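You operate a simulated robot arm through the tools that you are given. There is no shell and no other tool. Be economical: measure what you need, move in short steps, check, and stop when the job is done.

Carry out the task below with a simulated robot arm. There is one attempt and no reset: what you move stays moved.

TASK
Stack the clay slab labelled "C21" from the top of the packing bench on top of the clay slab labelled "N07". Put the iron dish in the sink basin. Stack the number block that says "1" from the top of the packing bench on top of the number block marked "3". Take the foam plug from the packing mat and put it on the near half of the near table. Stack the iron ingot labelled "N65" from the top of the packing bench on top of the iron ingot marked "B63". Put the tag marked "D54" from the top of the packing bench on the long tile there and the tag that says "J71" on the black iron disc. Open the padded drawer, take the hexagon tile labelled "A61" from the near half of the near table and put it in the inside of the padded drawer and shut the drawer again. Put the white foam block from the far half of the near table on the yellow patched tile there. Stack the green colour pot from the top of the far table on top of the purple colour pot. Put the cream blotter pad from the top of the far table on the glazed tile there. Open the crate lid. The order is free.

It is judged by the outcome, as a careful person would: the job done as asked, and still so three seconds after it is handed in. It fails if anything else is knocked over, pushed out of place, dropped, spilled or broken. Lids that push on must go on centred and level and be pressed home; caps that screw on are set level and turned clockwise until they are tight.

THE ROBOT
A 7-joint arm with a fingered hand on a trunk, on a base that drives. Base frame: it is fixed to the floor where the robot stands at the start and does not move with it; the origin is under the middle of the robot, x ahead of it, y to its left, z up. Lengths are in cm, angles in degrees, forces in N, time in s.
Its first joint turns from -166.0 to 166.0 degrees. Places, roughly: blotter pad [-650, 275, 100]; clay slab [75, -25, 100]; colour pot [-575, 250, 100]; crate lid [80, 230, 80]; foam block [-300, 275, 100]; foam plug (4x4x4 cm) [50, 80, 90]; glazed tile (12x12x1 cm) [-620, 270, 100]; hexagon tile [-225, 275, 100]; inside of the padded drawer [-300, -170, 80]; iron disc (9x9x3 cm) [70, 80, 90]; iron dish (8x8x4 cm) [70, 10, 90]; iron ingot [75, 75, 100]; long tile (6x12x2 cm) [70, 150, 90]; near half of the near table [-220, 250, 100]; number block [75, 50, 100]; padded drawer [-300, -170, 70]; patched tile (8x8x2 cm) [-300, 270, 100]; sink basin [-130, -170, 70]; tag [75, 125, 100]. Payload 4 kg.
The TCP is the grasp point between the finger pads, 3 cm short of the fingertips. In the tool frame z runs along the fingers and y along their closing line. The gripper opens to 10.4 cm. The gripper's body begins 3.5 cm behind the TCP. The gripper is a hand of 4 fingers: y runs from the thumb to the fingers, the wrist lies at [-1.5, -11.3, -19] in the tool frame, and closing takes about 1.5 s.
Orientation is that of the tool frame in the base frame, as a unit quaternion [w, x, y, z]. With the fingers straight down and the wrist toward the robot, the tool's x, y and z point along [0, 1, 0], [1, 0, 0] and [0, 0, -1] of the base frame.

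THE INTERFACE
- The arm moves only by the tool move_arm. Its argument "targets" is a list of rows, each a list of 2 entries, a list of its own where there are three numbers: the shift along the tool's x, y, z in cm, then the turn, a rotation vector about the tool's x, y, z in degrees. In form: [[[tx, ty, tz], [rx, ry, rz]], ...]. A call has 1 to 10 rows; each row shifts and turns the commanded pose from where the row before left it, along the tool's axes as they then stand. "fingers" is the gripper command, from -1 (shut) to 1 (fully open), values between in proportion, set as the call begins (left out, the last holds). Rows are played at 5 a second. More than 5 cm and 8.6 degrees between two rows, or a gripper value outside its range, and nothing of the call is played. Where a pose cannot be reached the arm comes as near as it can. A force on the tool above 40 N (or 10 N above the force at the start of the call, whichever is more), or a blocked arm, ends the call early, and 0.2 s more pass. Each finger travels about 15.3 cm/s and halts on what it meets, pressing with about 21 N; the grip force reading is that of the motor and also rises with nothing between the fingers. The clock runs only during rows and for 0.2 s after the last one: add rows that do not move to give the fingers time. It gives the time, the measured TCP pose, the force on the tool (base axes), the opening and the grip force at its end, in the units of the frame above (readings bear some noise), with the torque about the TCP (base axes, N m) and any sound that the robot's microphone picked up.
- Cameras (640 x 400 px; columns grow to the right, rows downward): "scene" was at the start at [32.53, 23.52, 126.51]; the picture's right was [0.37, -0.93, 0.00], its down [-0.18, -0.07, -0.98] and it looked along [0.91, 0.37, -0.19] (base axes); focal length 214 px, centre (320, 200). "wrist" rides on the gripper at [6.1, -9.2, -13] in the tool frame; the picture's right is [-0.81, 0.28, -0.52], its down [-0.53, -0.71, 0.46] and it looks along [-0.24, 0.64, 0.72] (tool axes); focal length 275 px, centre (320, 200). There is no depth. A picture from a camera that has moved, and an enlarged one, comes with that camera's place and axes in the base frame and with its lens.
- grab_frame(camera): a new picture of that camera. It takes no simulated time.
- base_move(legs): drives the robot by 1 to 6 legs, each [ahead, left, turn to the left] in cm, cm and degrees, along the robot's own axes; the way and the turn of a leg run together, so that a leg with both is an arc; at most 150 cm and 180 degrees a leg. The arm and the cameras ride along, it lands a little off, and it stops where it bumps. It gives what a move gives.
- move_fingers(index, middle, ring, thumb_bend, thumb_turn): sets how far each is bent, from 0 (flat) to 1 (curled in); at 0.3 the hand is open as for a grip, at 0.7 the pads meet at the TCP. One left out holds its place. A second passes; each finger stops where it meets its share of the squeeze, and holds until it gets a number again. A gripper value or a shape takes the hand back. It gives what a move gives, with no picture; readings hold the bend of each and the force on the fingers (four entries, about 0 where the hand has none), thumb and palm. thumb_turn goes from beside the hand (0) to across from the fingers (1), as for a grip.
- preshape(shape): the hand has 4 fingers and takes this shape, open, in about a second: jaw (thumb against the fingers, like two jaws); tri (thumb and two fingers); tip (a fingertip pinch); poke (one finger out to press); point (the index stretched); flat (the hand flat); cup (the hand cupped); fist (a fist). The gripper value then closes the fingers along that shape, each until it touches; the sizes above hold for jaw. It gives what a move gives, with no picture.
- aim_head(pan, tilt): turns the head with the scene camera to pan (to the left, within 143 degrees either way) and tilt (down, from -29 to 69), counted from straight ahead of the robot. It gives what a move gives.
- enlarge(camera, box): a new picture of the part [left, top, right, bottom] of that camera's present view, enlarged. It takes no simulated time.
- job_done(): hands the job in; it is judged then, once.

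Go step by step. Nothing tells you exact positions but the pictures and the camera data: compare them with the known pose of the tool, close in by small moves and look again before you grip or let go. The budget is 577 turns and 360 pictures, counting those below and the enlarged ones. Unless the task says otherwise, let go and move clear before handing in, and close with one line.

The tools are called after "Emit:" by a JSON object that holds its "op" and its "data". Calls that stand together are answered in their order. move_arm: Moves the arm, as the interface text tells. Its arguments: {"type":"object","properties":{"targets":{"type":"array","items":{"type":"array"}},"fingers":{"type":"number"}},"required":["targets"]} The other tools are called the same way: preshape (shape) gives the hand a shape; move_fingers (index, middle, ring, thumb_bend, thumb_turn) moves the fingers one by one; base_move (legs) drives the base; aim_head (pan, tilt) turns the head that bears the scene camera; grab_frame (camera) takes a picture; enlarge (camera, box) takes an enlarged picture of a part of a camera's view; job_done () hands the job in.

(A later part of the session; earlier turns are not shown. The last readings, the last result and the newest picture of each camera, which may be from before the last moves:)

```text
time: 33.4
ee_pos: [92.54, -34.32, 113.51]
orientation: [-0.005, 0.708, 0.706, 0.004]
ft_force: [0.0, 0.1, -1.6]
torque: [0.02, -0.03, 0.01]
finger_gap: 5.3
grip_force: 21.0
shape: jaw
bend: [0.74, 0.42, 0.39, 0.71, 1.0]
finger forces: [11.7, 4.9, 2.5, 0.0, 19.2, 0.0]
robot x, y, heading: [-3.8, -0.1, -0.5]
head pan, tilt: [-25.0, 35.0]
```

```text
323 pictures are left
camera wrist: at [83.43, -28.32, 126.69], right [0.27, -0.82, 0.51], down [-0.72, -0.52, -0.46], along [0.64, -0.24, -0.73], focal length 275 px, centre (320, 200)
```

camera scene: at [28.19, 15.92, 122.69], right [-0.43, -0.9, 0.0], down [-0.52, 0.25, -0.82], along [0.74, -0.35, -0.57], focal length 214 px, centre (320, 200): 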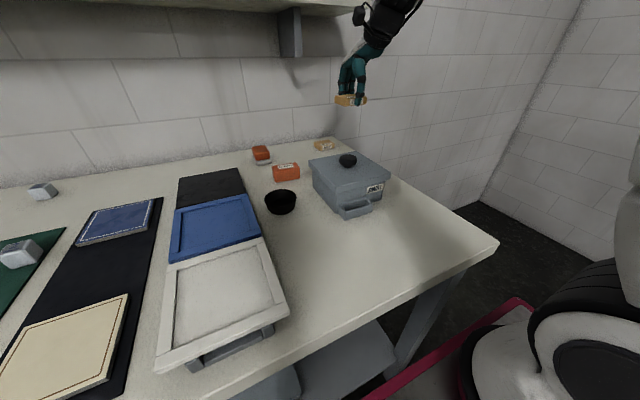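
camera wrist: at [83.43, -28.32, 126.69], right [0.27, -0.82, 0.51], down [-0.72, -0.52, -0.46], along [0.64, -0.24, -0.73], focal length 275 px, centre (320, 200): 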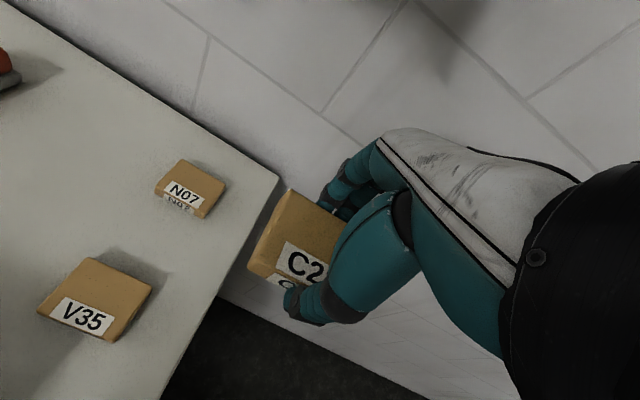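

N07 is at about (103.8,-22.2). I move over it with the held slab.

Emit:
{"op": "move_arm", "data": {"targets": [[[3, 3, 0], [0, 0, 0]], [[3, 3, 0], [0, 0, 0]], [[3, 3, 0.5], [0, 0, 0]], [[2.6, 2.6, 3], [0, 0, 0]], [[0, 0, 4], [0, 0, 0]], [[0, 0, 0], [0, 0, 0]]]}}

Emit:
{"op": "grab_frame", "data": {"camera": "wrist"}}

Emit:
{"op": "enlarge", "data": {"camera": "scene", "box": [270, 80, 430, 180]}}

```text
time: 34.8
ee_pos: [104.07, -22.59, 106.32]
orientation: [-0.005, 0.709, 0.706, 0.004]
ft_force: [0.9, 0.4, -1.6]
torque: [0.03, 0.02, 0.01]
finger_gap: 5.31
grip_force: 21.1
shape: jaw
bend: [0.74, 0.42, 0.39, 0.71, 1.0]
finger forces: [11.6, 5.0, 2.6, 0.0, 19.2, 0.0]
robot x, y, heading: [-3.85, 0.07, -0.3]
head pan, tilt: [-25.0, 35.0]
```

```text
322 pictures are left
camera wrist: at [94.91, -16.71, 119.52], right [0.27, -0.82, 0.51], down [-0.72, -0.52, -0.46], along [0.64, -0.24, -0.73], focal length 275 px, centre (320, 200)
```

wrist: 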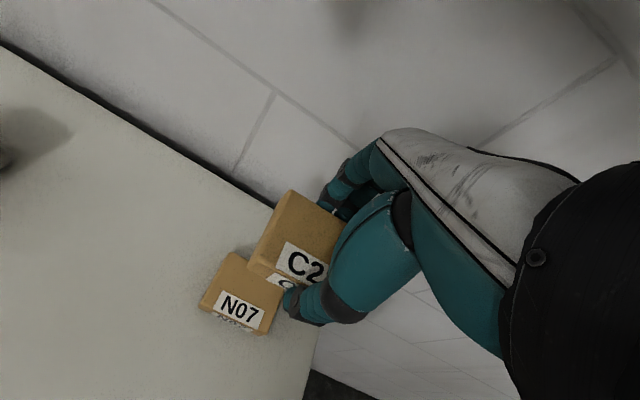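

```text
4.00 times, centred on (350, 130) of scene
camera zoom: at [28.19, 15.93, 122.69], right [-0.43, -0.9, 0.0], down [-0.52, 0.25, -0.82], along [0.74, -0.35, -0.57], focal length 858 px, centre (200, 480)
```

zoom: 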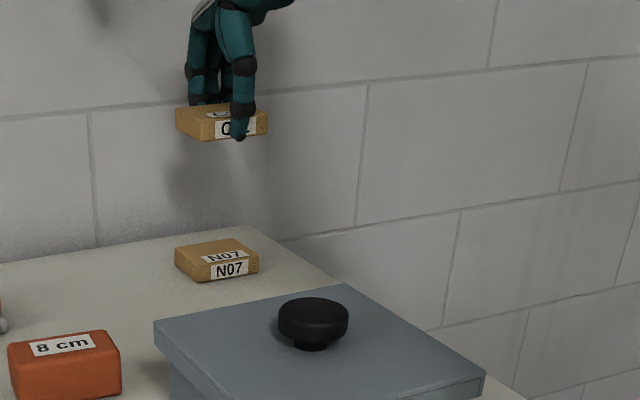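

Emit:
{"op": "move_arm", "data": {"targets": [[[0.1, 0.3, 3.5], [0, 0, 0]], [[0, 0, 3.5], [0, 0, 0]], [[0, 0, 2], [0, 0, 0]], [[0, 0, 0], [0, 0, 0]]]}}

Emit:
{"op": "grab_frame", "data": {"camera": "wrist"}}

Emit:
{"op": "enlarge", "data": {"camera": "scene", "box": [290, 110, 370, 160]}}

```text
time: 35.8
ee_pos: [104.13, -22.58, 97.34]
orientation: [-0.005, 0.708, 0.706, 0.005]
ft_force: [-0.8, -0.1, -1.7]
torque: [-0.01, 0.01, -0.01]
finger_gap: 5.31
grip_force: 21.0
shape: jaw
bend: [0.74, 0.42, 0.39, 0.71, 1.0]
finger forces: [11.7, 4.9, 2.7, 0.1, 19.1, 0.0]
robot x, y, heading: [-3.87, 0.11, -0.6]
head pan, tilt: [-25.0, 35.0]
```

```text
320 pictures are left
camera wrist: at [95.03, -16.46, 110.5], right [0.27, -0.82, 0.51], down [-0.72, -0.52, -0.46], along [0.64, -0.24, -0.73], focal length 275 px, centre (320, 200)
```

wrist: 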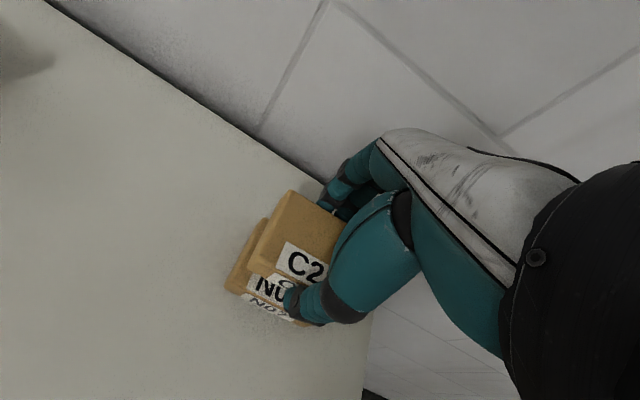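

```text
8.00 times, centred on (330, 135) of scene
camera zoom: at [28.2, 15.92, 122.69], right [-0.43, -0.9, 0.0], down [-0.52, 0.25, -0.82], along [0.74, -0.35, -0.57], focal length 1716 px, centre (240, 720)
```

zoom: 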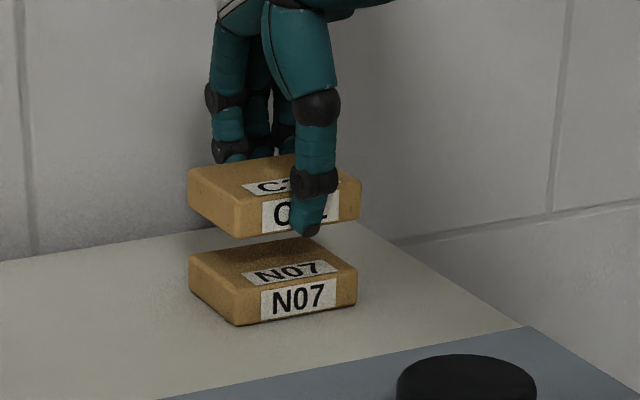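

Alignment looks good; I lower gently to contact.

Emit:
{"op": "move_arm", "data": {"targets": [[[0.1, -0.2, 0.7], [0, 0, 0]], [[0, 0, 0.5], [0, 0, 0]], [[0, 0, 0.3], [0, 0, 0]], [[0, 0, 0], [0, 0, 0]]]}}

Emit:
{"op": "enlarge", "data": {"camera": "scene", "box": [290, 110, 370, 160]}}

```text
time: 36.8
ee_pos: [104.01, -22.27, 95.84]
orientation: [-0.005, 0.708, 0.706, 0.004]
ft_force: [-0.5, -0.9, -1.3]
torque: [0.02, -0.02, -0.02]
finger_gap: 5.32
grip_force: 20.8
shape: jaw
bend: [0.74, 0.42, 0.39, 0.71, 1.0]
finger forces: [11.6, 4.9, 2.6, 0.0, 19.1, 0.1]
robot x, y, heading: [-3.69, -0.49, -0.4]
head pan, tilt: [-25.0, 35.0]
```

```text
8.00 times, centred on (330, 135) of scene
camera zoom: at [28.2, 15.92, 122.69], right [-0.43, -0.9, 0.0], down [-0.52, 0.25, -0.82], along [0.74, -0.35, -0.57], focal length 1716 px, centre (240, 720)
```

zoom: 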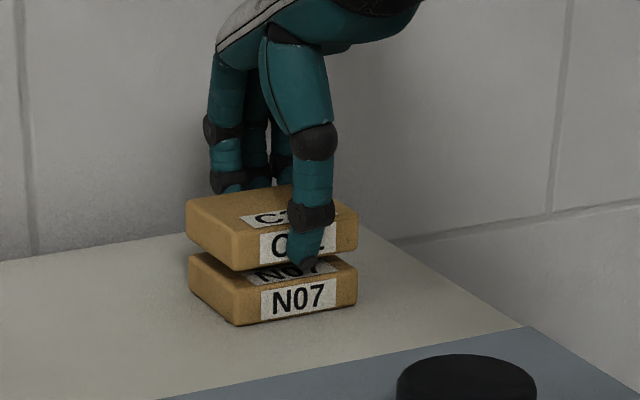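

Emit:
{"op": "move_arm", "data": {"targets": [[[0, 0, 0.3], [0, 0, 0]], [[0, 0, 0.3], [0, 0, 0]], [[0, 0, 0], [0, 0, 0]]]}}

Emit:
{"op": "enlarge", "data": {"camera": "scene", "box": [290, 110, 370, 160]}}

```text
time: 37.6
ee_pos: [103.79, -22.25, 95.12]
orientation: [-0.005, 0.708, 0.706, 0.004]
ft_force: [0.1, 0.4, -1.6]
torque: [0.03, -0.03, 0.01]
finger_gap: 5.31
grip_force: 21.1
shape: jaw
bend: [0.74, 0.42, 0.39, 0.71, 1.0]
finger forces: [11.6, 4.9, 2.6, 0.0, 19.2, 0.0]
robot x, y, heading: [-3.95, -0.5, -1.1]
head pan, tilt: [-25.0, 35.0]
```

```text
8.00 times, centred on (330, 135) of scene
camera zoom: at [28.2, 15.92, 122.69], right [-0.43, -0.9, 0.0], down [-0.52, 0.25, -0.82], along [0.74, -0.35, -0.57], focal length 1716 px, centre (240, 720)
```

zoom: 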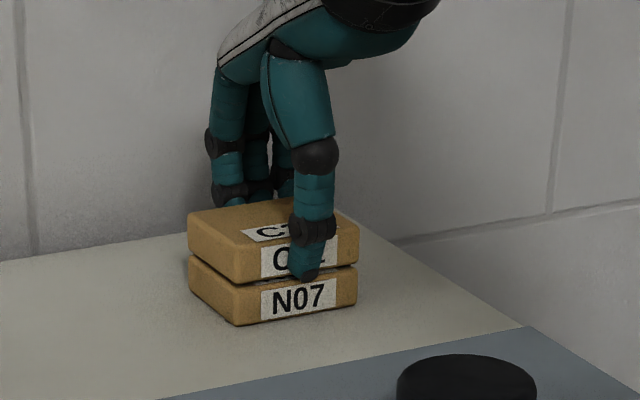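

Emit:
{"op": "move_arm", "data": {"targets": [[[0, 0, 0.2], [0, 0, 0]], [[0, 0, 0.2], [0, 0, 0]], [[0, 0, 0], [0, 0, 0]]]}}

Emit:
{"op": "enlarge", "data": {"camera": "scene", "box": [290, 110, 370, 160]}}

```text
time: 38.4
ee_pos: [103.99, -22.18, 94.97]
orientation: [-0.003, 0.708, 0.706, 0.004]
ft_force: [-1.2, -0.5, 11.5]
torque: [-0.05, -0.05, 0.06]
finger_gap: 5.29
grip_force: 21.3
shape: jaw
bend: [0.74, 0.42, 0.39, 0.71, 1.0]
finger forces: [11.6, 5.0, 2.7, 0.0, 20.9, 0.0]
robot x, y, heading: [-3.86, -0.11, -0.7]
head pan, tilt: [-25.0, 35.0]
```

```text
8.00 times, centred on (330, 135) of scene
camera zoom: at [28.14, 15.93, 122.71], right [-0.43, -0.9, 0.0], down [-0.52, 0.25, -0.82], along [0.74, -0.35, -0.57], focal length 1716 px, centre (240, 720)
```

zoom: 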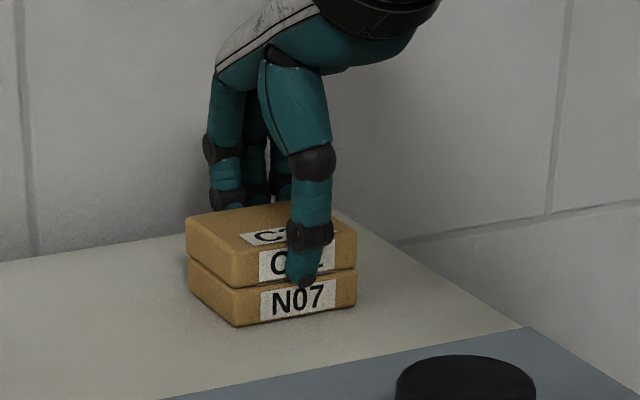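

It rests on N07; I open and lift away.

Emit:
{"op": "move_arm", "data": {"targets": [[[0, 0, 0], [0, 0, 0]], [[0, 0, 0], [0, 0, 0]], [[0, 0, 0], [0, 0, 0]], [[0, 0, 0], [0, 0, 0]], [[0, 0, 0], [0, 0, 0]]], "fingers": 0.7}}

Emit:
{"op": "enlarge", "data": {"camera": "scene", "box": [290, 110, 370, 160]}}

Emit:
{"op": "move_arm", "data": {"targets": [[[0, 0, -2], [0, 0, 0]], [[0, 0, -3], [0, 0, 0]], [[0, 0, -4], [0, 0, 0]], [[0, 0, -4], [0, 0, 0]], [[0, 0, -4], [0, 0, 0]]]}}

Emit:
{"op": "enlarge", "data": {"camera": "scene", "box": [290, 110, 370, 160]}}

```text
time: 39.6
ee_pos: [104.01, -22.17, 94.7]
orientation: [-0.005, 0.708, 0.706, 0.004]
ft_force: [-0.9, -0.1, -0.2]
torque: [-0.01, 0.01, 0.02]
finger_gap: 8.8
grip_force: 0.1
shape: jaw
bend: [0.27, 0.33, 0.31, 0.44, 0.99]
finger forces: [0.1, 0.0, 0.1, 0.0, 0.1, 0.0]
robot x, y, heading: [-3.52, 0.27, -0.4]
head pan, tilt: [-25.0, 35.0]
```

```text
8.00 times, centred on (330, 135) of scene
camera zoom: at [28.2, 15.92, 122.69], right [-0.43, -0.9, 0.0], down [-0.52, 0.25, -0.82], along [0.74, -0.35, -0.57], focal length 1716 px, centre (240, 720)
```

zoom: 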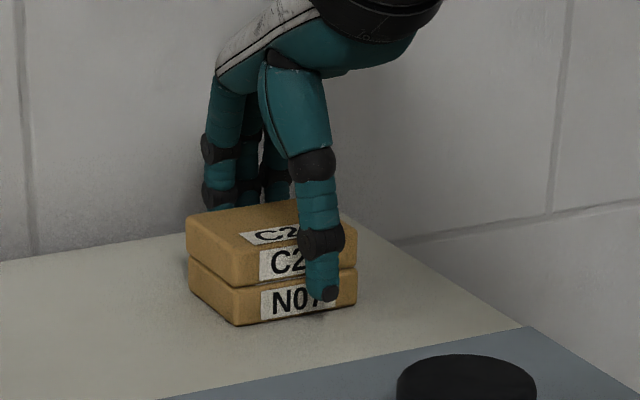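

```text
time: 40.8
ee_pos: [103.79, -22.31, 110.65]
orientation: [-0.012, 0.709, 0.706, -0.002]
ft_force: [-0.3, -0.2, -0.9]
torque: [-0.02, 0.0, -0.03]
finger_gap: 8.82
grip_force: 0.0
shape: jaw
bend: [0.27, 0.33, 0.31, 0.44, 0.99]
finger forces: [0.0, 0.0, 0.0, 0.1, 0.0, 0.0]
robot x, y, heading: [-3.81, 0.21, -0.5]
head pan, tilt: [-25.0, 35.0]
```

```text
8.00 times, centred on (330, 135) of scene
camera zoom: at [27.9, 15.96, 122.73], right [-0.43, -0.9, 0.0], down [-0.52, 0.25, -0.82], along [0.74, -0.35, -0.57], focal length 1716 px, centre (240, 720)
```

zoom: 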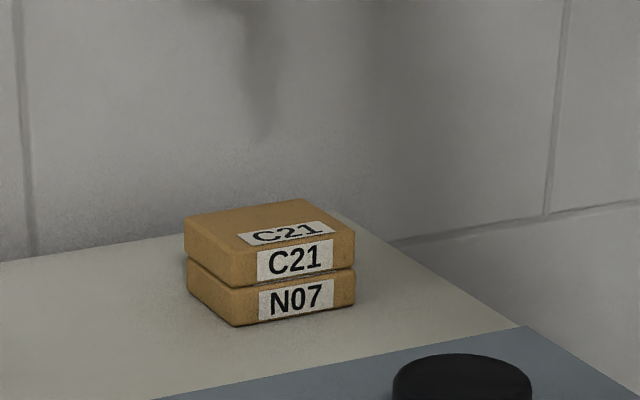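

C21 is stacked squarely. Next the number blocks: I retract and swing left to view them.

Emit:
{"op": "move_arm", "data": {"targets": [[[0, -4.8, 0], [0, 0, 0]], [[0, -4.8, 0], [0, 0, 0]], [[0, -4.8, 0], [0, 0, 0]], [[0, -4.8, 0], [0, 0, 0]], [[0, -4.8, -0.5], [0, 0, 0]], [[0, -4.8, -0.5], [0, 0, 0]], [[4.8, 0, -1], [0, 0, 0]], [[4.8, 0, -1], [0, 0, 0]], [[4.8, 0, 0], [0, 0, 0]], [[4.8, 0, 0], [0, 0, 0]]]}}

Emit:
{"op": "move_arm", "data": {"targets": [[[4.8, 0, 0], [0, 0, 0]], [[4.8, 0, 0], [0, 0, 0]], [[4.8, 0, 0], [0, 0, 0]], [[4.8, 0, 0], [0, 0, 0]], [[4.8, 0, 0], [0, 0, 0]], [[4.8, 0, 0], [0, 0, 0]], [[0, 0, 0], [0, 0, 0]]]}}

Emit:
{"op": "aim_head", "data": {"pan": 35, "tilt": 35}}

Emit:
{"op": "grab_frame", "data": {"camera": "scene"}}

Emit:
{"op": "grab_frame", "data": {"camera": "wrist"}}

```text
time: 43.0
ee_pos: [75.38, -3.1, 115.01]
orientation: [-0.006, 0.709, 0.705, 0.004]
ft_force: [0.5, -0.3, -0.4]
torque: [0.02, 0.0, -0.01]
finger_gap: 8.84
grip_force: 0.0
shape: jaw
bend: [0.27, 0.33, 0.31, 0.44, 0.99]
finger forces: [0.0, 0.0, 0.0, 0.0, 0.1, 0.0]
robot x, y, heading: [-3.94, 0.13, -0.7]
head pan, tilt: [-25.0, 35.0]
```

```text
time: 44.6
ee_pos: [75.38, 25.71, 115.42]
orientation: [-0.005, 0.708, 0.706, 0.003]
ft_force: [0.5, 0.7, -0.4]
torque: [0.01, -0.02, -0.01]
finger_gap: 8.83
grip_force: 0.1
shape: jaw
bend: [0.27, 0.33, 0.31, 0.44, 0.99]
finger forces: [0.0, 0.0, 0.0, 0.0, 0.0, 0.1]
robot x, y, heading: [-3.9, -0.25, -0.4]
head pan, tilt: [-25.0, 35.0]
```

```text
time: 45.9
ee_pos: [75.44, 25.61, 115.38]
orientation: [-0.005, 0.709, 0.705, 0.004]
ft_force: [0.0, -0.6, 0.2]
torque: [0.02, 0.01, 0.02]
finger_gap: 8.86
grip_force: 0.1
shape: jaw
bend: [0.27, 0.33, 0.31, 0.44, 0.99]
finger forces: [0.0, 0.1, 0.1, 0.1, 0.1, 0.0]
robot x, y, heading: [-3.88, 0.1, -0.5]
head pan, tilt: [35.0, 35.0]
```

```text
313 pictures are left
camera scene: at [27.52, 24.71, 122.69], right [0.56, -0.83, 0.0], down [-0.47, -0.32, -0.82], along [0.68, 0.46, -0.57], focal length 214 px, centre (320, 200)
```

scene: 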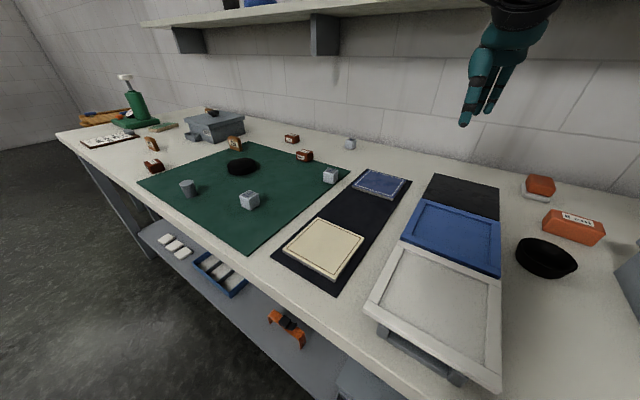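

```text
312 pictures are left
camera wrist: at [66.33, 31.54, 128.62], right [0.27, -0.82, 0.51], down [-0.72, -0.52, -0.46], along [0.64, -0.24, -0.73], focal length 275 px, centre (320, 200)
```

wrist: 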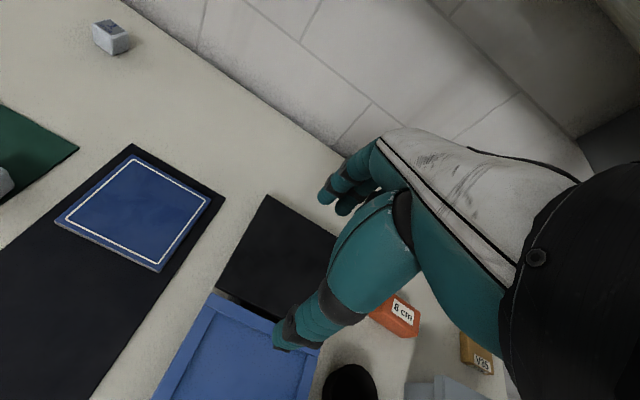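

Emit:
{"op": "enlarge", "data": {"camera": "scene", "box": [230, 120, 390, 220]}}

Emit:
{"op": "enlarge", "data": {"camera": "scene", "box": [120, 90, 280, 190]}}

Emit:
{"op": "enlarge", "data": {"camera": "wrist", "box": [60, 0, 160, 62]}}

```text
4.00 times, centred on (310, 170) of scene
camera zoom: at [27.52, 24.71, 122.69], right [0.56, -0.83, 0.0], down [-0.47, -0.32, -0.82], along [0.68, 0.46, -0.57], focal length 858 px, centre (360, 320)
```

zoom: 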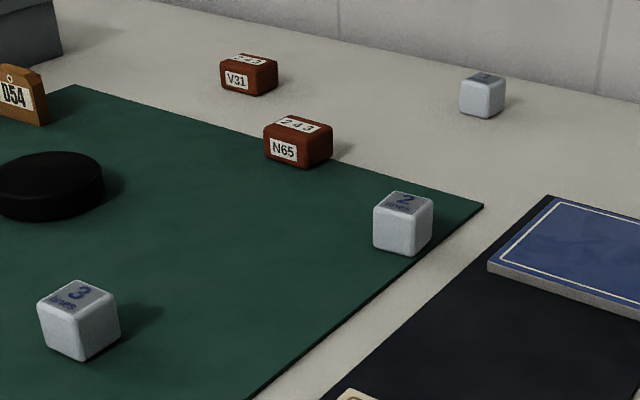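

```text
4.00 times, centred on (200, 140) of scene
camera zoom: at [27.52, 24.71, 122.69], right [0.56, -0.83, 0.0], down [-0.47, -0.32, -0.82], along [0.68, 0.46, -0.57], focal length 858 px, centre (800, 440)
```

zoom: 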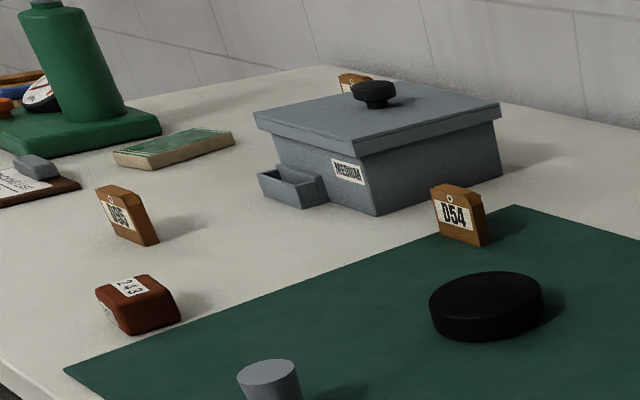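

```text
6.40 times, centred on (110, 31) of wrist
camera zoom: at [66.33, 31.54, 128.62], right [0.27, -0.82, 0.51], down [-0.72, -0.52, -0.46], along [0.64, -0.24, -0.73], focal length 1762 px, centre (1664, 1282)
```

zoom: 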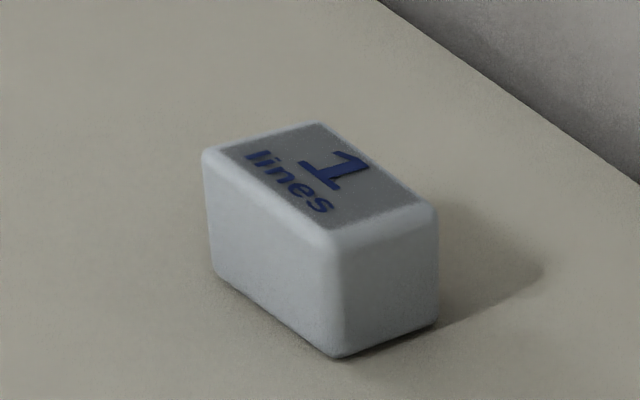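

Block "1" is at about (103.5,61.3), "3" at (53.6,64). I drive 40 cm to the left and reach over block 1.

Emit:
{"op": "base_move", "data": {"legs": [[0, 40, 0]]}}

Emit:
{"op": "move_arm", "data": {"targets": [[[-3, 3, 0], [0, 0, 0]], [[-3, 3, 0], [0, 0, 0]], [[-3, 3, 0], [0, 0, 0]], [[0, 3, 0], [0, 0, 0]], [[0, 0, 0], [0, 0, 0]]]}}

Emit:
{"op": "grab_frame", "data": {"camera": "wrist"}}

Emit:
{"op": "grab_frame", "data": {"camera": "scene"}}

```text
time: 48.4
ee_pos: [75.43, 65.95, 115.51]
orientation: [-0.005, 0.706, 0.708, 0.003]
ft_force: [0.7, -0.4, 0.2]
torque: [0.02, 0.01, -0.01]
finger_gap: 8.84
grip_force: 0.1
shape: jaw
bend: [0.27, 0.33, 0.31, 0.44, 0.99]
finger forces: [0.0, 0.0, 0.0, 0.0, 0.0, 0.0]
robot x, y, heading: [-3.79, 39.27, -0.1]
head pan, tilt: [35.0, 35.0]
```

```text
time: 49.6
ee_pos: [87.45, 56.96, 115.29]
orientation: [-0.005, 0.706, 0.708, 0.004]
ft_force: [-0.3, 0.3, 0.1]
torque: [0.0, 0.02, -0.01]
finger_gap: 8.84
grip_force: 0.1
shape: jaw
bend: [0.27, 0.33, 0.31, 0.44, 0.99]
finger forces: [0.0, 0.1, 0.1, 0.0, 0.1, 0.1]
robot x, y, heading: [-3.62, 39.75, -0.4]
head pan, tilt: [35.0, 35.0]
```

```text
308 pictures are left
camera wrist: at [78.27, 62.81, 128.42], right [0.28, -0.82, 0.51], down [-0.71, -0.53, -0.46], along [0.64, -0.23, -0.73], focal length 275 px, centre (320, 200)
```

wrist: 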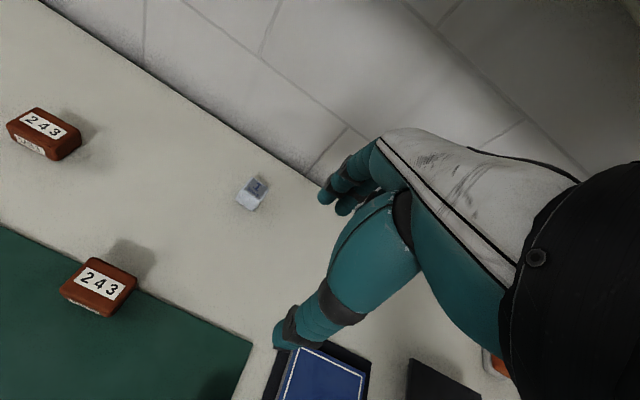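

```text
307 pictures are left
camera scene: at [27.55, 64.65, 122.69], right [0.57, -0.82, 0.0], down [-0.47, -0.33, -0.82], along [0.67, 0.47, -0.57], focal length 214 px, centre (320, 200)
```

scene: 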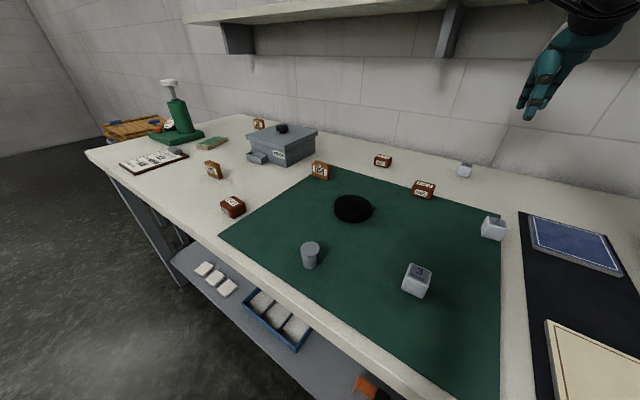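

Emit:
{"op": "enlarge", "data": {"camera": "wrist", "box": [200, 150, 328, 230]}}

Emit:
{"op": "enlarge", "data": {"camera": "scene", "box": [180, 100, 340, 200]}}

Emit:
{"op": "enlarge", "data": {"camera": "scene", "box": [360, 140, 520, 240]}}

```text
5.00 times, centred on (264, 190) of wrist
camera zoom: at [78.27, 62.81, 128.42], right [0.28, -0.82, 0.51], down [-0.71, -0.53, -0.46], along [0.64, -0.23, -0.73], focal length 1376 px, centre (600, 250)
```

zoom: 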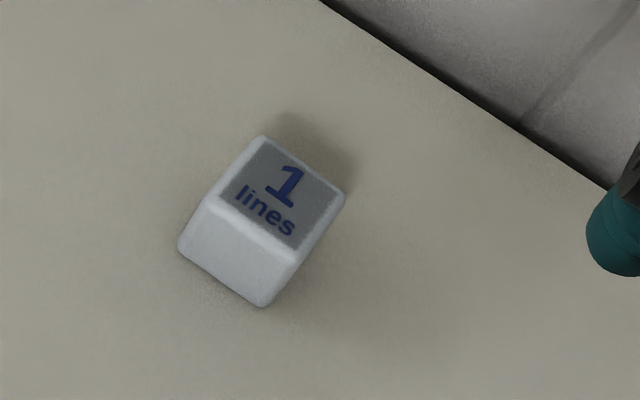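

```text
4.00 times, centred on (260, 150) of scene
camera zoom: at [27.55, 64.65, 122.69], right [0.57, -0.82, 0.0], down [-0.47, -0.33, -0.82], along [0.67, 0.47, -0.57], focal length 858 px, centre (560, 400)
```

zoom: 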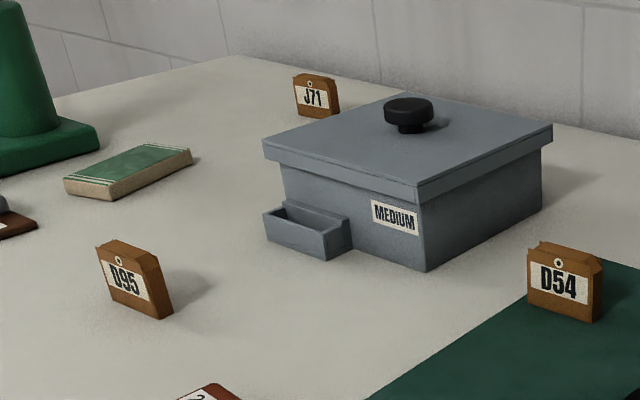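

```text
4.00 times, centred on (440, 190) of scene
camera zoom: at [27.55, 64.65, 122.69], right [0.57, -0.82, 0.0], down [-0.47, -0.33, -0.82], along [0.67, 0.47, -0.57], focal length 858 px, centre (-160, 240)
```

zoom: 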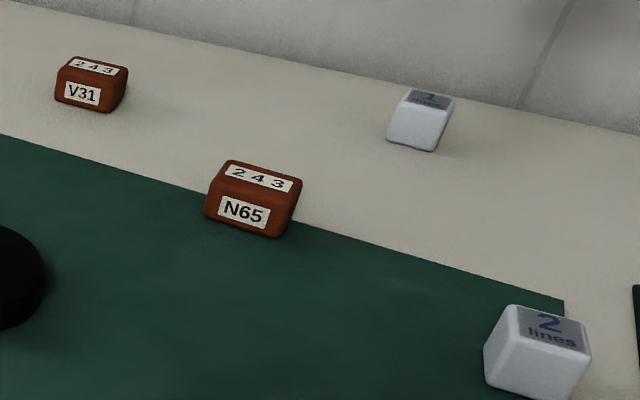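

Emit:
{"op": "move_arm", "data": {"targets": [[[2.5, 4, 0], [0, 0, 0]], [[2.5, 4, 0], [0, 0, 0]], [[0, 4.4, 1], [0, 0, 0]], [[0, 4, 3], [0, 0, 0]], [[0, 0, 4.5], [0, 0, 0]], [[0, 0, 4.5], [0, 0, 0]], [[0, 0, 0], [0, 0, 0]]], "fingers": 0.2}}

Emit:
{"op": "enlarge", "data": {"camera": "wrist", "box": [160, 130, 400, 380]}}

Emit:
{"op": "enlarge", "data": {"camera": "scene", "box": [420, 100, 580, 200]}}

```text
time: 51.2
ee_pos: [103.94, 61.92, 102.3]
orientation: [-0.005, 0.706, 0.708, 0.004]
ft_force: [0.6, 0.0, 0.8]
torque: [-0.01, 0.01, 0.01]
finger_gap: 6.26
grip_force: 0.1
shape: jaw
bend: [0.29, 0.41, 0.37, 0.65, 1.0]
finger forces: [0.0, 0.0, 0.0, 0.0, 0.0, 0.1]
robot x, y, heading: [-3.7, 39.36, -0.0]
head pan, tilt: [35.0, 35.0]
```

```text
1.60 times, centred on (280, 255) of wrist
camera zoom: at [94.87, 67.83, 115.53], right [0.28, -0.82, 0.51], down [-0.71, -0.53, -0.46], along [0.64, -0.23, -0.73], focal length 440 px, centre (384, 112)
```

zoom: 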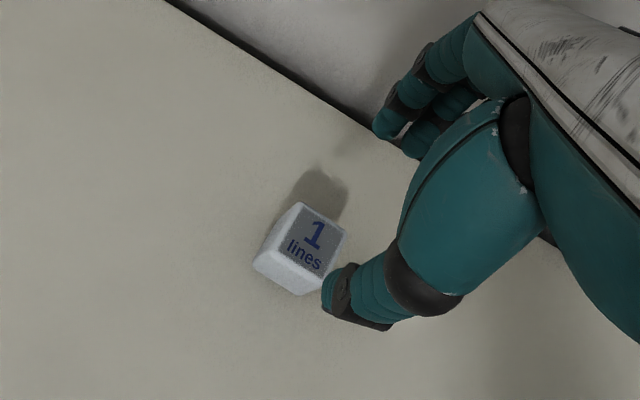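

```text
4.00 times, centred on (500, 150) of scene
camera zoom: at [27.58, 64.66, 122.69], right [0.57, -0.82, 0.0], down [-0.47, -0.33, -0.82], along [0.67, 0.47, -0.57], focal length 858 px, centre (-400, 400)
```

zoom: 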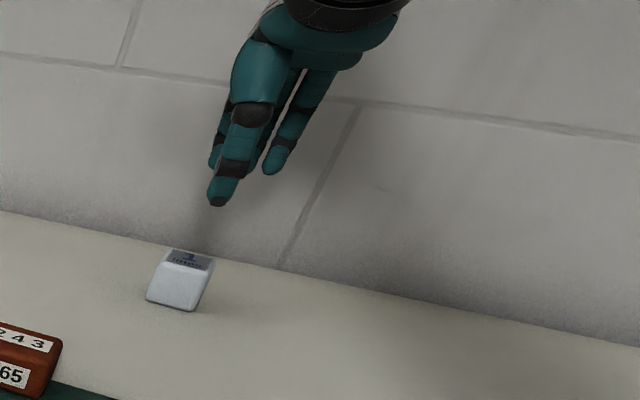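

Emit:
{"op": "move_arm", "data": {"targets": [[[0, 0, 4.5], [0, 0, 0]], [[0, 0, 3.5], [0, 0, 0]], [[0, 0, 0.6], [0, 0, 0]], [[0, 0, 0], [0, 0, 0]]]}}

Emit:
{"op": "enlarge", "data": {"camera": "wrist", "box": [160, 130, 400, 380]}}

Emit:
{"op": "enlarge", "data": {"camera": "scene", "box": [420, 100, 580, 200]}}

```text
time: 52.2
ee_pos: [103.91, 62.15, 93.7]
orientation: [-0.005, 0.706, 0.708, 0.004]
ft_force: [0.0, 0.4, 0.2]
torque: [0.03, 0.01, -0.01]
finger_gap: 6.24
grip_force: 0.1
shape: jaw
bend: [0.29, 0.41, 0.37, 0.65, 1.0]
finger forces: [0.0, 0.1, 0.0, 0.0, 0.0, 0.0]
robot x, y, heading: [-3.66, 39.54, -0.2]
head pan, tilt: [35.0, 35.0]
```

```text
1.60 times, centred on (280, 255) of wrist
camera zoom: at [94.73, 68.16, 106.86], right [0.28, -0.82, 0.51], down [-0.71, -0.53, -0.46], along [0.64, -0.23, -0.73], focal length 440 px, centre (384, 112)
```

zoom: 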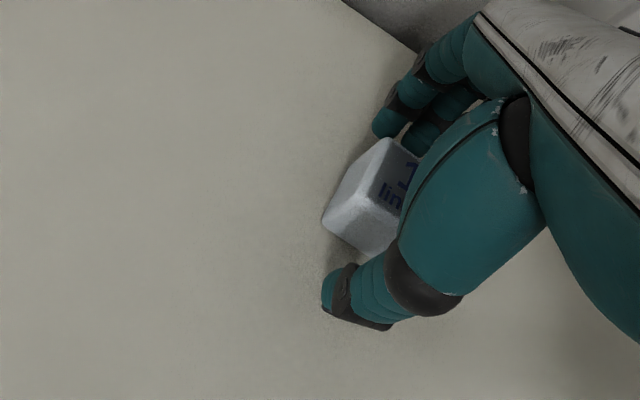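

```text
4.00 times, centred on (500, 150) of scene
camera zoom: at [27.55, 64.66, 122.69], right [0.57, -0.82, 0.0], down [-0.47, -0.33, -0.82], along [0.67, 0.47, -0.57], focal length 858 px, centre (-400, 400)
```

zoom: 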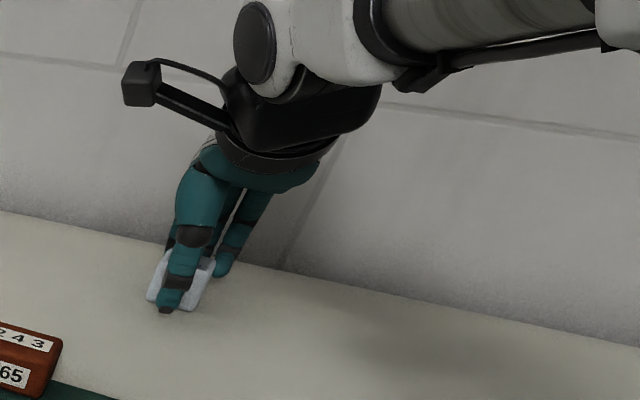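

Emit:
{"op": "move_arm", "data": {"targets": [[[0, 0, 0], [0, 0, 0]], [[0, 0, 0], [0, 0, 0]], [[0, 0, 0], [0, 0, 0]], [[0, 0, 0], [0, 0, 0]], [[0, 0, 0], [0, 0, 0]], [[0, 0, 0], [0, 0, 0]]], "fingers": -1}}

Emit:
{"op": "move_arm", "data": {"targets": [[[0, 0, -1], [0, 0, 0]], [[0, 0, -3], [0, 0, 0]], [[0, 0, -4], [0, 0, 0]], [[0, 0, 0], [0, 0, 0]]]}}

Emit:
{"op": "enlarge", "data": {"camera": "wrist", "box": [160, 130, 400, 380]}}

Emit:
{"op": "enlarge", "data": {"camera": "scene", "box": [420, 100, 580, 200]}}

```text
time: 53.6
ee_pos: [103.9, 62.37, 93.6]
orientation: [-0.004, 0.706, 0.708, 0.003]
ft_force: [0.7, 0.1, -0.8]
torque: [0.02, 0.0, -0.01]
finger_gap: 3.01
grip_force: 21.3
shape: jaw
bend: [0.74, 0.54, 0.6, 0.74, 1.0]
finger forces: [11.5, 6.1, 1.4, 0.1, 18.6, 0.0]
robot x, y, heading: [-3.48, 39.87, -0.2]
head pan, tilt: [35.0, 35.0]
```

```text
time: 54.6
ee_pos: [104.14, 61.95, 101.77]
orientation: [-0.006, 0.706, 0.708, 0.004]
ft_force: [-0.2, -0.3, -1.2]
torque: [0.01, 0.01, 0.04]
finger_gap: 2.97
grip_force: 21.3
shape: jaw
bend: [0.74, 0.54, 0.6, 0.74, 1.0]
finger forces: [11.3, 6.1, 1.5, 0.0, 18.6, 0.0]
robot x, y, heading: [-3.57, 39.55, -0.2]
head pan, tilt: [35.0, 35.0]
```

```text
1.60 times, centred on (280, 255) of wrist
camera zoom: at [94.98, 67.94, 114.95], right [0.28, -0.82, 0.51], down [-0.71, -0.53, -0.46], along [0.64, -0.23, -0.73], focal length 440 px, centre (384, 112)
```

zoom: 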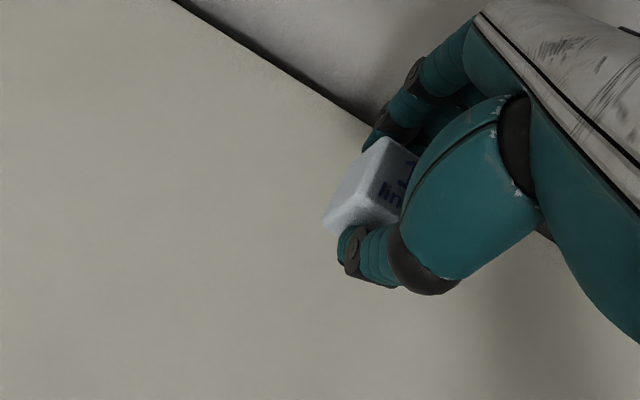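

```text
4.00 times, centred on (500, 150) of scene
camera zoom: at [27.56, 64.66, 122.69], right [0.57, -0.82, 0.0], down [-0.47, -0.33, -0.82], along [0.67, 0.47, -0.57], focal length 858 px, centre (-400, 400)
```

zoom: 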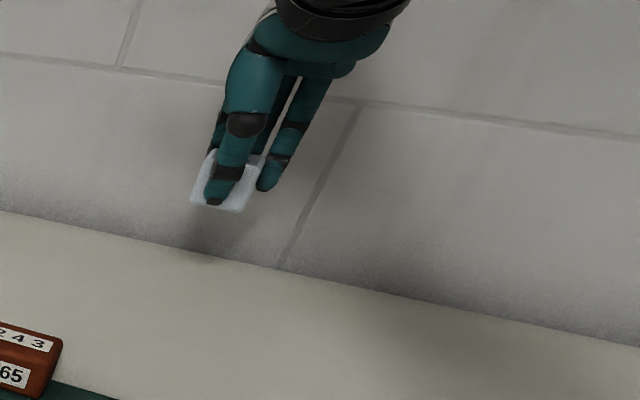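

Block 1 is held. I retract and back up to view block 3.

Emit:
{"op": "move_arm", "data": {"targets": [[[0, -4.5, -2], [0, 0, 0]], [[0, -4.5, -2], [0, 0, 0]], [[0, -4.5, -2], [0, 0, 0]], [[0, -4.8, 0], [0, 0, 0]], [[0, -4.8, 0], [0, 0, 0]], [[0, -4.8, 0], [0, 0, 0]], [[0, 0, 0], [0, 0, 0]]]}}

Emit:
{"op": "base_move", "data": {"legs": [[-15, 0, 0]]}}

Emit:
{"op": "grab_frame", "data": {"camera": "wrist"}}

Emit:
{"op": "grab_frame", "data": {"camera": "scene"}}

```text
time: 56.2
ee_pos: [75.59, 61.92, 107.83]
orientation: [-0.005, 0.706, 0.709, 0.004]
ft_force: [0.3, 0.8, 0.3]
torque: [0.0, 0.04, -0.03]
finger_gap: 2.98
grip_force: 21.1
shape: jaw
bend: [0.74, 0.54, 0.6, 0.74, 1.0]
finger forces: [11.4, 6.2, 1.1, 0.1, 18.5, 0.0]
robot x, y, heading: [-3.96, 39.27, 0.0]
head pan, tilt: [35.0, 35.0]
```

```text
time: 57.5
ee_pos: [60.41, 62.43, 107.79]
orientation: [-0.004, 0.704, 0.71, 0.003]
ft_force: [0.7, 0.7, -0.7]
torque: [-0.01, 0.02, 0.01]
finger_gap: 2.98
grip_force: 20.2
shape: jaw
bend: [0.74, 0.54, 0.6, 0.74, 1.0]
finger forces: [11.4, 6.4, 1.1, 0.0, 18.5, 0.1]
robot x, y, heading: [-18.52, 39.68, -0.1]
head pan, tilt: [35.0, 35.0]
```

```text
297 pictures are left
camera wrist: at [51.27, 68.17, 120.96], right [0.28, -0.81, 0.51], down [-0.71, -0.53, -0.46], along [0.65, -0.23, -0.73], focal length 275 px, centre (320, 200)
```

wrist: 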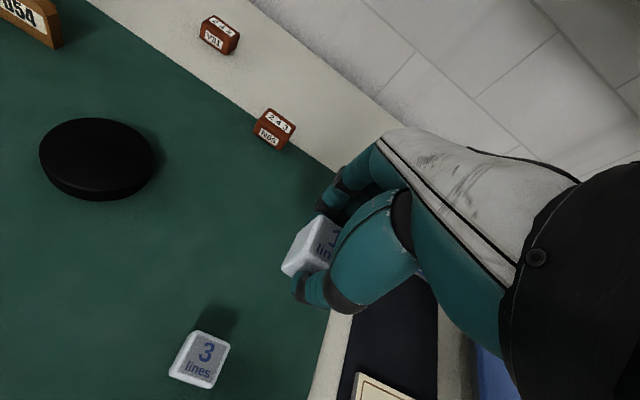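

```text
296 pictures are left
camera scene: at [12.32, 64.77, 122.69], right [0.57, -0.82, 0.0], down [-0.47, -0.33, -0.82], along [0.67, 0.47, -0.57], focal length 214 px, centre (320, 200)
```

scene: 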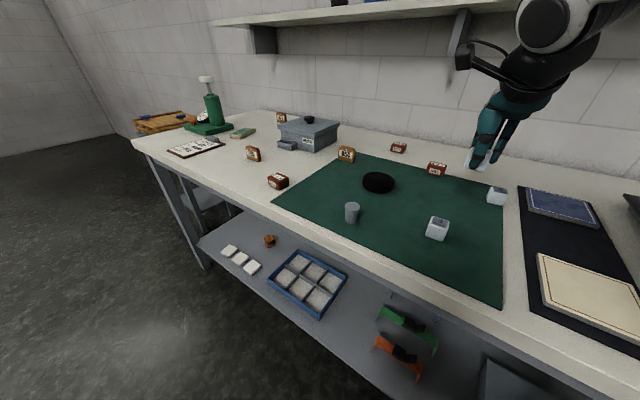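

Emit:
{"op": "enlarge", "data": {"camera": "wrist", "box": [136, 310, 264, 400]}}

Emit:
{"op": "enlarge", "data": {"camera": "wrist", "box": [256, 180, 384, 330]}}

```text
4.44 times, centred on (200, 355) of wrist
camera zoom: at [51.27, 68.17, 120.96], right [0.28, -0.81, 0.51], down [-0.71, -0.53, -0.46], along [0.65, -0.23, -0.73], focal length 1224 px, centre (853, -489)
```

zoom: 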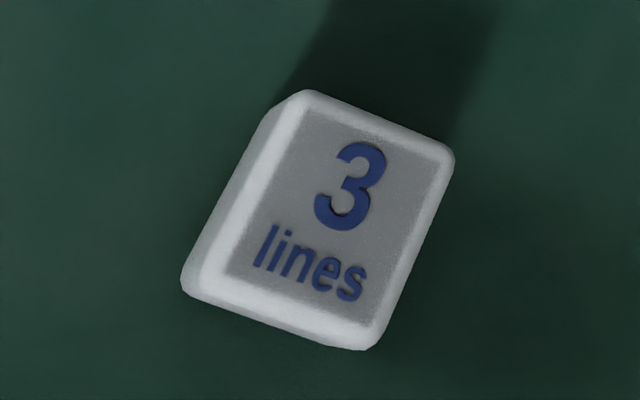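

```text
2.67 times, centred on (320, 255) of wrist
camera zoom: at [51.27, 68.17, 120.96], right [0.28, -0.81, 0.51], down [-0.71, -0.53, -0.46], along [0.65, -0.23, -0.73], focal length 734 px, centre (320, 53)
```

zoom: 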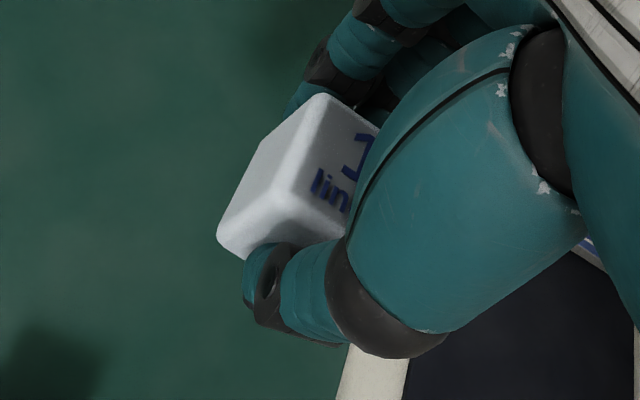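

Block 3 is at about (54.0,63.8), square to the axes. I bring block 1 over it.

Emit:
{"op": "move_arm", "data": {"targets": [[[1.7, -3.5, 0], [0, 0, 0]], [[0, -3.2, 3], [0, 0, 0]], [[0, 0, 4.5], [0, 0, 0]], [[0, 0, 0], [0, 0, 0]]]}}

Emit:
{"op": "enlarge", "data": {"camera": "wrist", "box": [160, 130, 400, 380]}}

Emit:
{"op": "enlarge", "data": {"camera": "scene", "box": [380, 170, 508, 250]}}

```text
time: 58.5
ee_pos: [53.76, 64.12, 100.64]
orientation: [-0.005, 0.704, 0.71, 0.004]
ft_force: [-0.2, 0.4, -0.3]
torque: [0.0, -0.02, -0.01]
finger_gap: 2.97
grip_force: 21.6
shape: jaw
bend: [0.74, 0.54, 0.6, 0.74, 1.0]
finger forces: [11.4, 6.2, 1.0, 0.1, 18.5, 0.0]
robot x, y, heading: [-18.52, 39.73, 0.0]
head pan, tilt: [35.0, 35.0]
```

```text
1.60 times, centred on (280, 255) of wrist
camera zoom: at [44.65, 69.98, 113.74], right [0.28, -0.81, 0.51], down [-0.71, -0.53, -0.46], along [0.65, -0.23, -0.73], focal length 440 px, centre (384, 112)
```

zoom: 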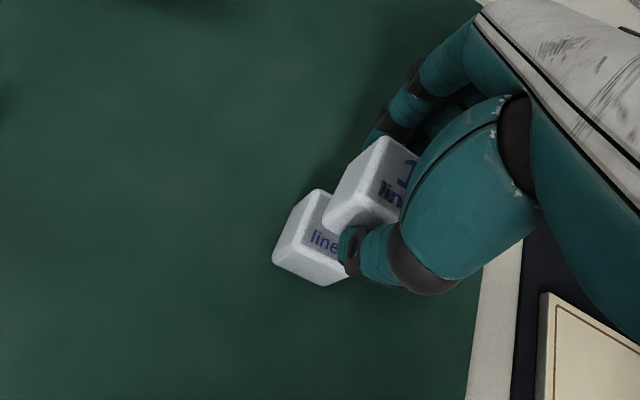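

```text
5.00 times, centred on (444, 210) of scene
camera zoom: at [12.33, 64.77, 122.69], right [0.57, -0.82, 0.0], down [-0.47, -0.33, -0.82], along [0.67, 0.47, -0.57], focal length 1072 px, centre (-300, 150)
```

zoom: 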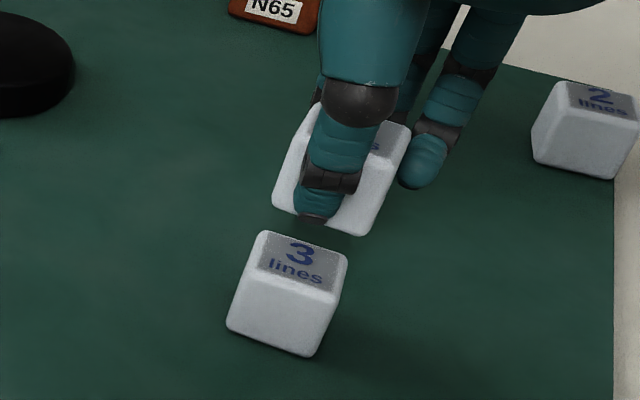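

Emit:
{"op": "move_arm", "data": {"targets": [[[-0.1, 0.3, 1.5], [0, 0, 0]], [[0, 0, 1], [0, 0, 0]], [[0, 0, 0.5], [0, 0, 0]], [[0, 0, 0], [0, 0, 0]]]}}

Emit:
{"op": "enlarge", "data": {"camera": "wrist", "box": [160, 130, 400, 380]}}

Emit:
{"op": "enlarge", "data": {"camera": "scene", "box": [380, 170, 508, 250]}}

```text
time: 59.5
ee_pos: [54.23, 63.83, 97.39]
orientation: [-0.005, 0.705, 0.709, 0.004]
ft_force: [-0.7, 0.6, 5.9]
torque: [-0.02, -0.01, -0.02]
finger_gap: 3.0
grip_force: 21.3
shape: jaw
bend: [0.74, 0.54, 0.6, 0.74, 1.0]
finger forces: [11.6, 6.4, 0.9, 0.1, 19.4, 0.0]
robot x, y, heading: [-18.71, 39.47, 0.5]
head pan, tilt: [35.0, 35.0]
```

```text
1.60 times, centred on (280, 255) of wrist
camera zoom: at [44.96, 69.77, 110.67], right [0.28, -0.81, 0.51], down [-0.71, -0.53, -0.46], along [0.65, -0.23, -0.73], focal length 440 px, centre (384, 112)
```

zoom: 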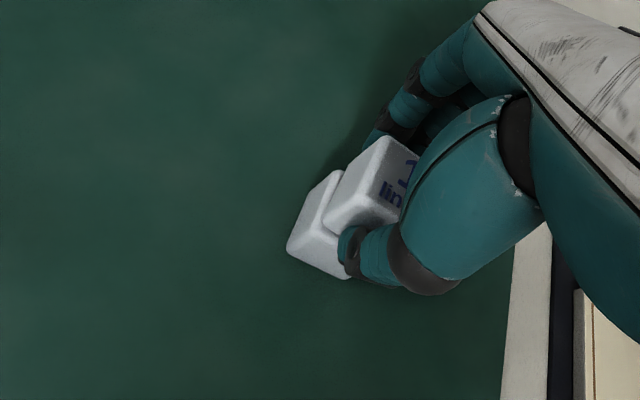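

```text
5.00 times, centred on (444, 210) of scene
camera zoom: at [12.3, 64.77, 122.7], right [0.57, -0.82, 0.0], down [-0.47, -0.33, -0.82], along [0.67, 0.47, -0.57], focal length 1072 px, centre (-300, 150)
```

zoom: 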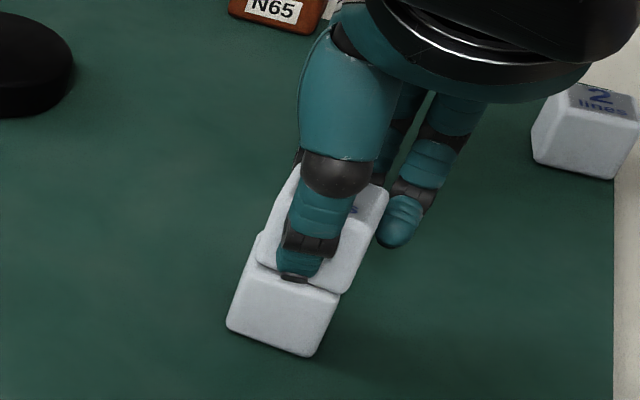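

Emit:
{"op": "move_arm", "data": {"targets": [[[0, 0, -0.5], [0, 0, 0]], [[0.35, -0.15, 0], [0, 0, 0]], [[0, 0, 0.3], [0, 0, 0]], [[0, 0, 0.3], [0, 0, 0]], [[0, 0, 0], [0, 0, 0]]]}}

Emit:
{"op": "enlarge", "data": {"camera": "scene", "box": [380, 170, 508, 250]}}

```text
time: 60.7
ee_pos: [53.88, 64.39, 97.34]
orientation: [-0.005, 0.705, 0.71, 0.005]
ft_force: [2.1, -0.9, 22.4]
torque: [0.04, -0.17, -0.02]
finger_gap: 3.1
grip_force: 21.5
shape: jaw
bend: [0.74, 0.54, 0.6, 0.75, 1.0]
finger forces: [14.4, 8.1, 1.2, 0.1, 21.5, 0.1]
robot x, y, heading: [-18.81, 39.64, 0.3]
head pan, tilt: [35.0, 35.0]
```

```text
5.00 times, centred on (444, 210) of scene
camera zoom: at [12.27, 64.75, 122.72], right [0.57, -0.82, 0.0], down [-0.47, -0.33, -0.82], along [0.67, 0.47, -0.57], focal length 1072 px, centre (-300, 150)
```

zoom: 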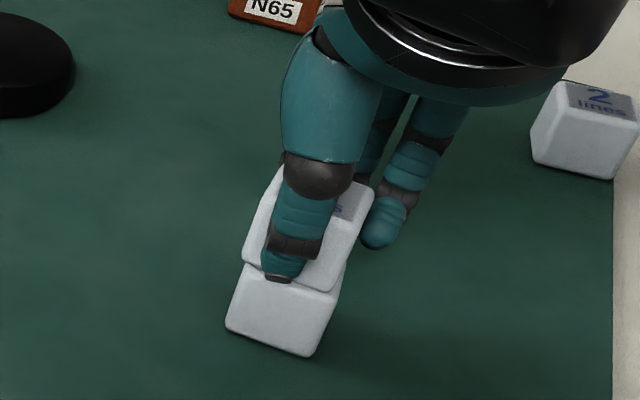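

Emit:
{"op": "move_arm", "data": {"targets": [[[-0.1, 0, -0.15], [0, 0, 0]], [[0, 0, 0], [0, 0, 0]]]}}

Emit:
{"op": "move_arm", "data": {"targets": [[[0, 0, 0], [0, 0, 0]], [[0, 0, 0], [0, 0, 0]], [[0, 0, 0], [0, 0, 0]], [[0, 0, 0], [0, 0, 0]]], "fingers": 0.2}}

Emit:
{"op": "enlarge", "data": {"camera": "scene", "box": [380, 170, 508, 250]}}

```text
time: 61.3
ee_pos: [53.97, 64.25, 97.35]
orientation: [-0.004, 0.703, 0.711, 0.005]
ft_force: [1.3, 3.1, 17.7]
torque: [0.07, -0.14, 0.02]
finger_gap: 3.13
grip_force: 21.4
shape: jaw
bend: [0.74, 0.54, 0.6, 0.75, 1.0]
finger forces: [14.3, 7.8, 0.6, 0.1, 21.2, 0.0]
robot x, y, heading: [-18.81, 39.61, -0.1]
head pan, tilt: [35.0, 35.0]
```

```text
time: 62.3
ee_pos: [53.97, 64.27, 97.31]
orientation: [-0.005, 0.704, 0.71, 0.003]
ft_force: [0.6, 0.4, -0.4]
torque: [-0.04, 0.02, -0.01]
finger_gap: 6.19
grip_force: 0.0
shape: jaw
bend: [0.29, 0.41, 0.37, 0.65, 1.0]
finger forces: [0.0, 0.1, 0.0, 0.0, 0.1, 0.0]
robot x, y, heading: [-18.88, 39.77, 0.2]
head pan, tilt: [35.0, 35.0]
```

```text
5.00 times, centred on (444, 210) of scene
camera zoom: at [12.32, 64.77, 122.69], right [0.57, -0.82, 0.0], down [-0.47, -0.33, -0.82], along [0.67, 0.47, -0.57], focal length 1072 px, centre (-300, 150)
```

zoom: 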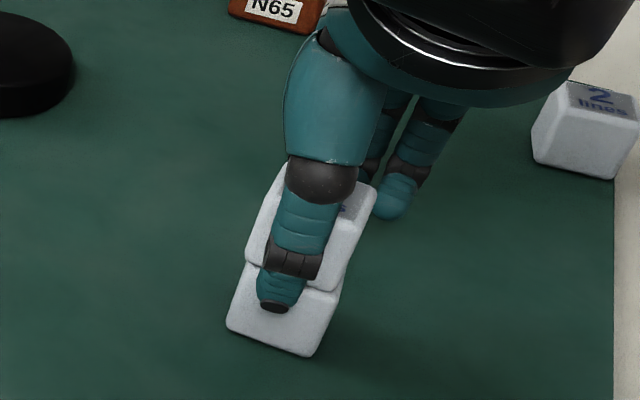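

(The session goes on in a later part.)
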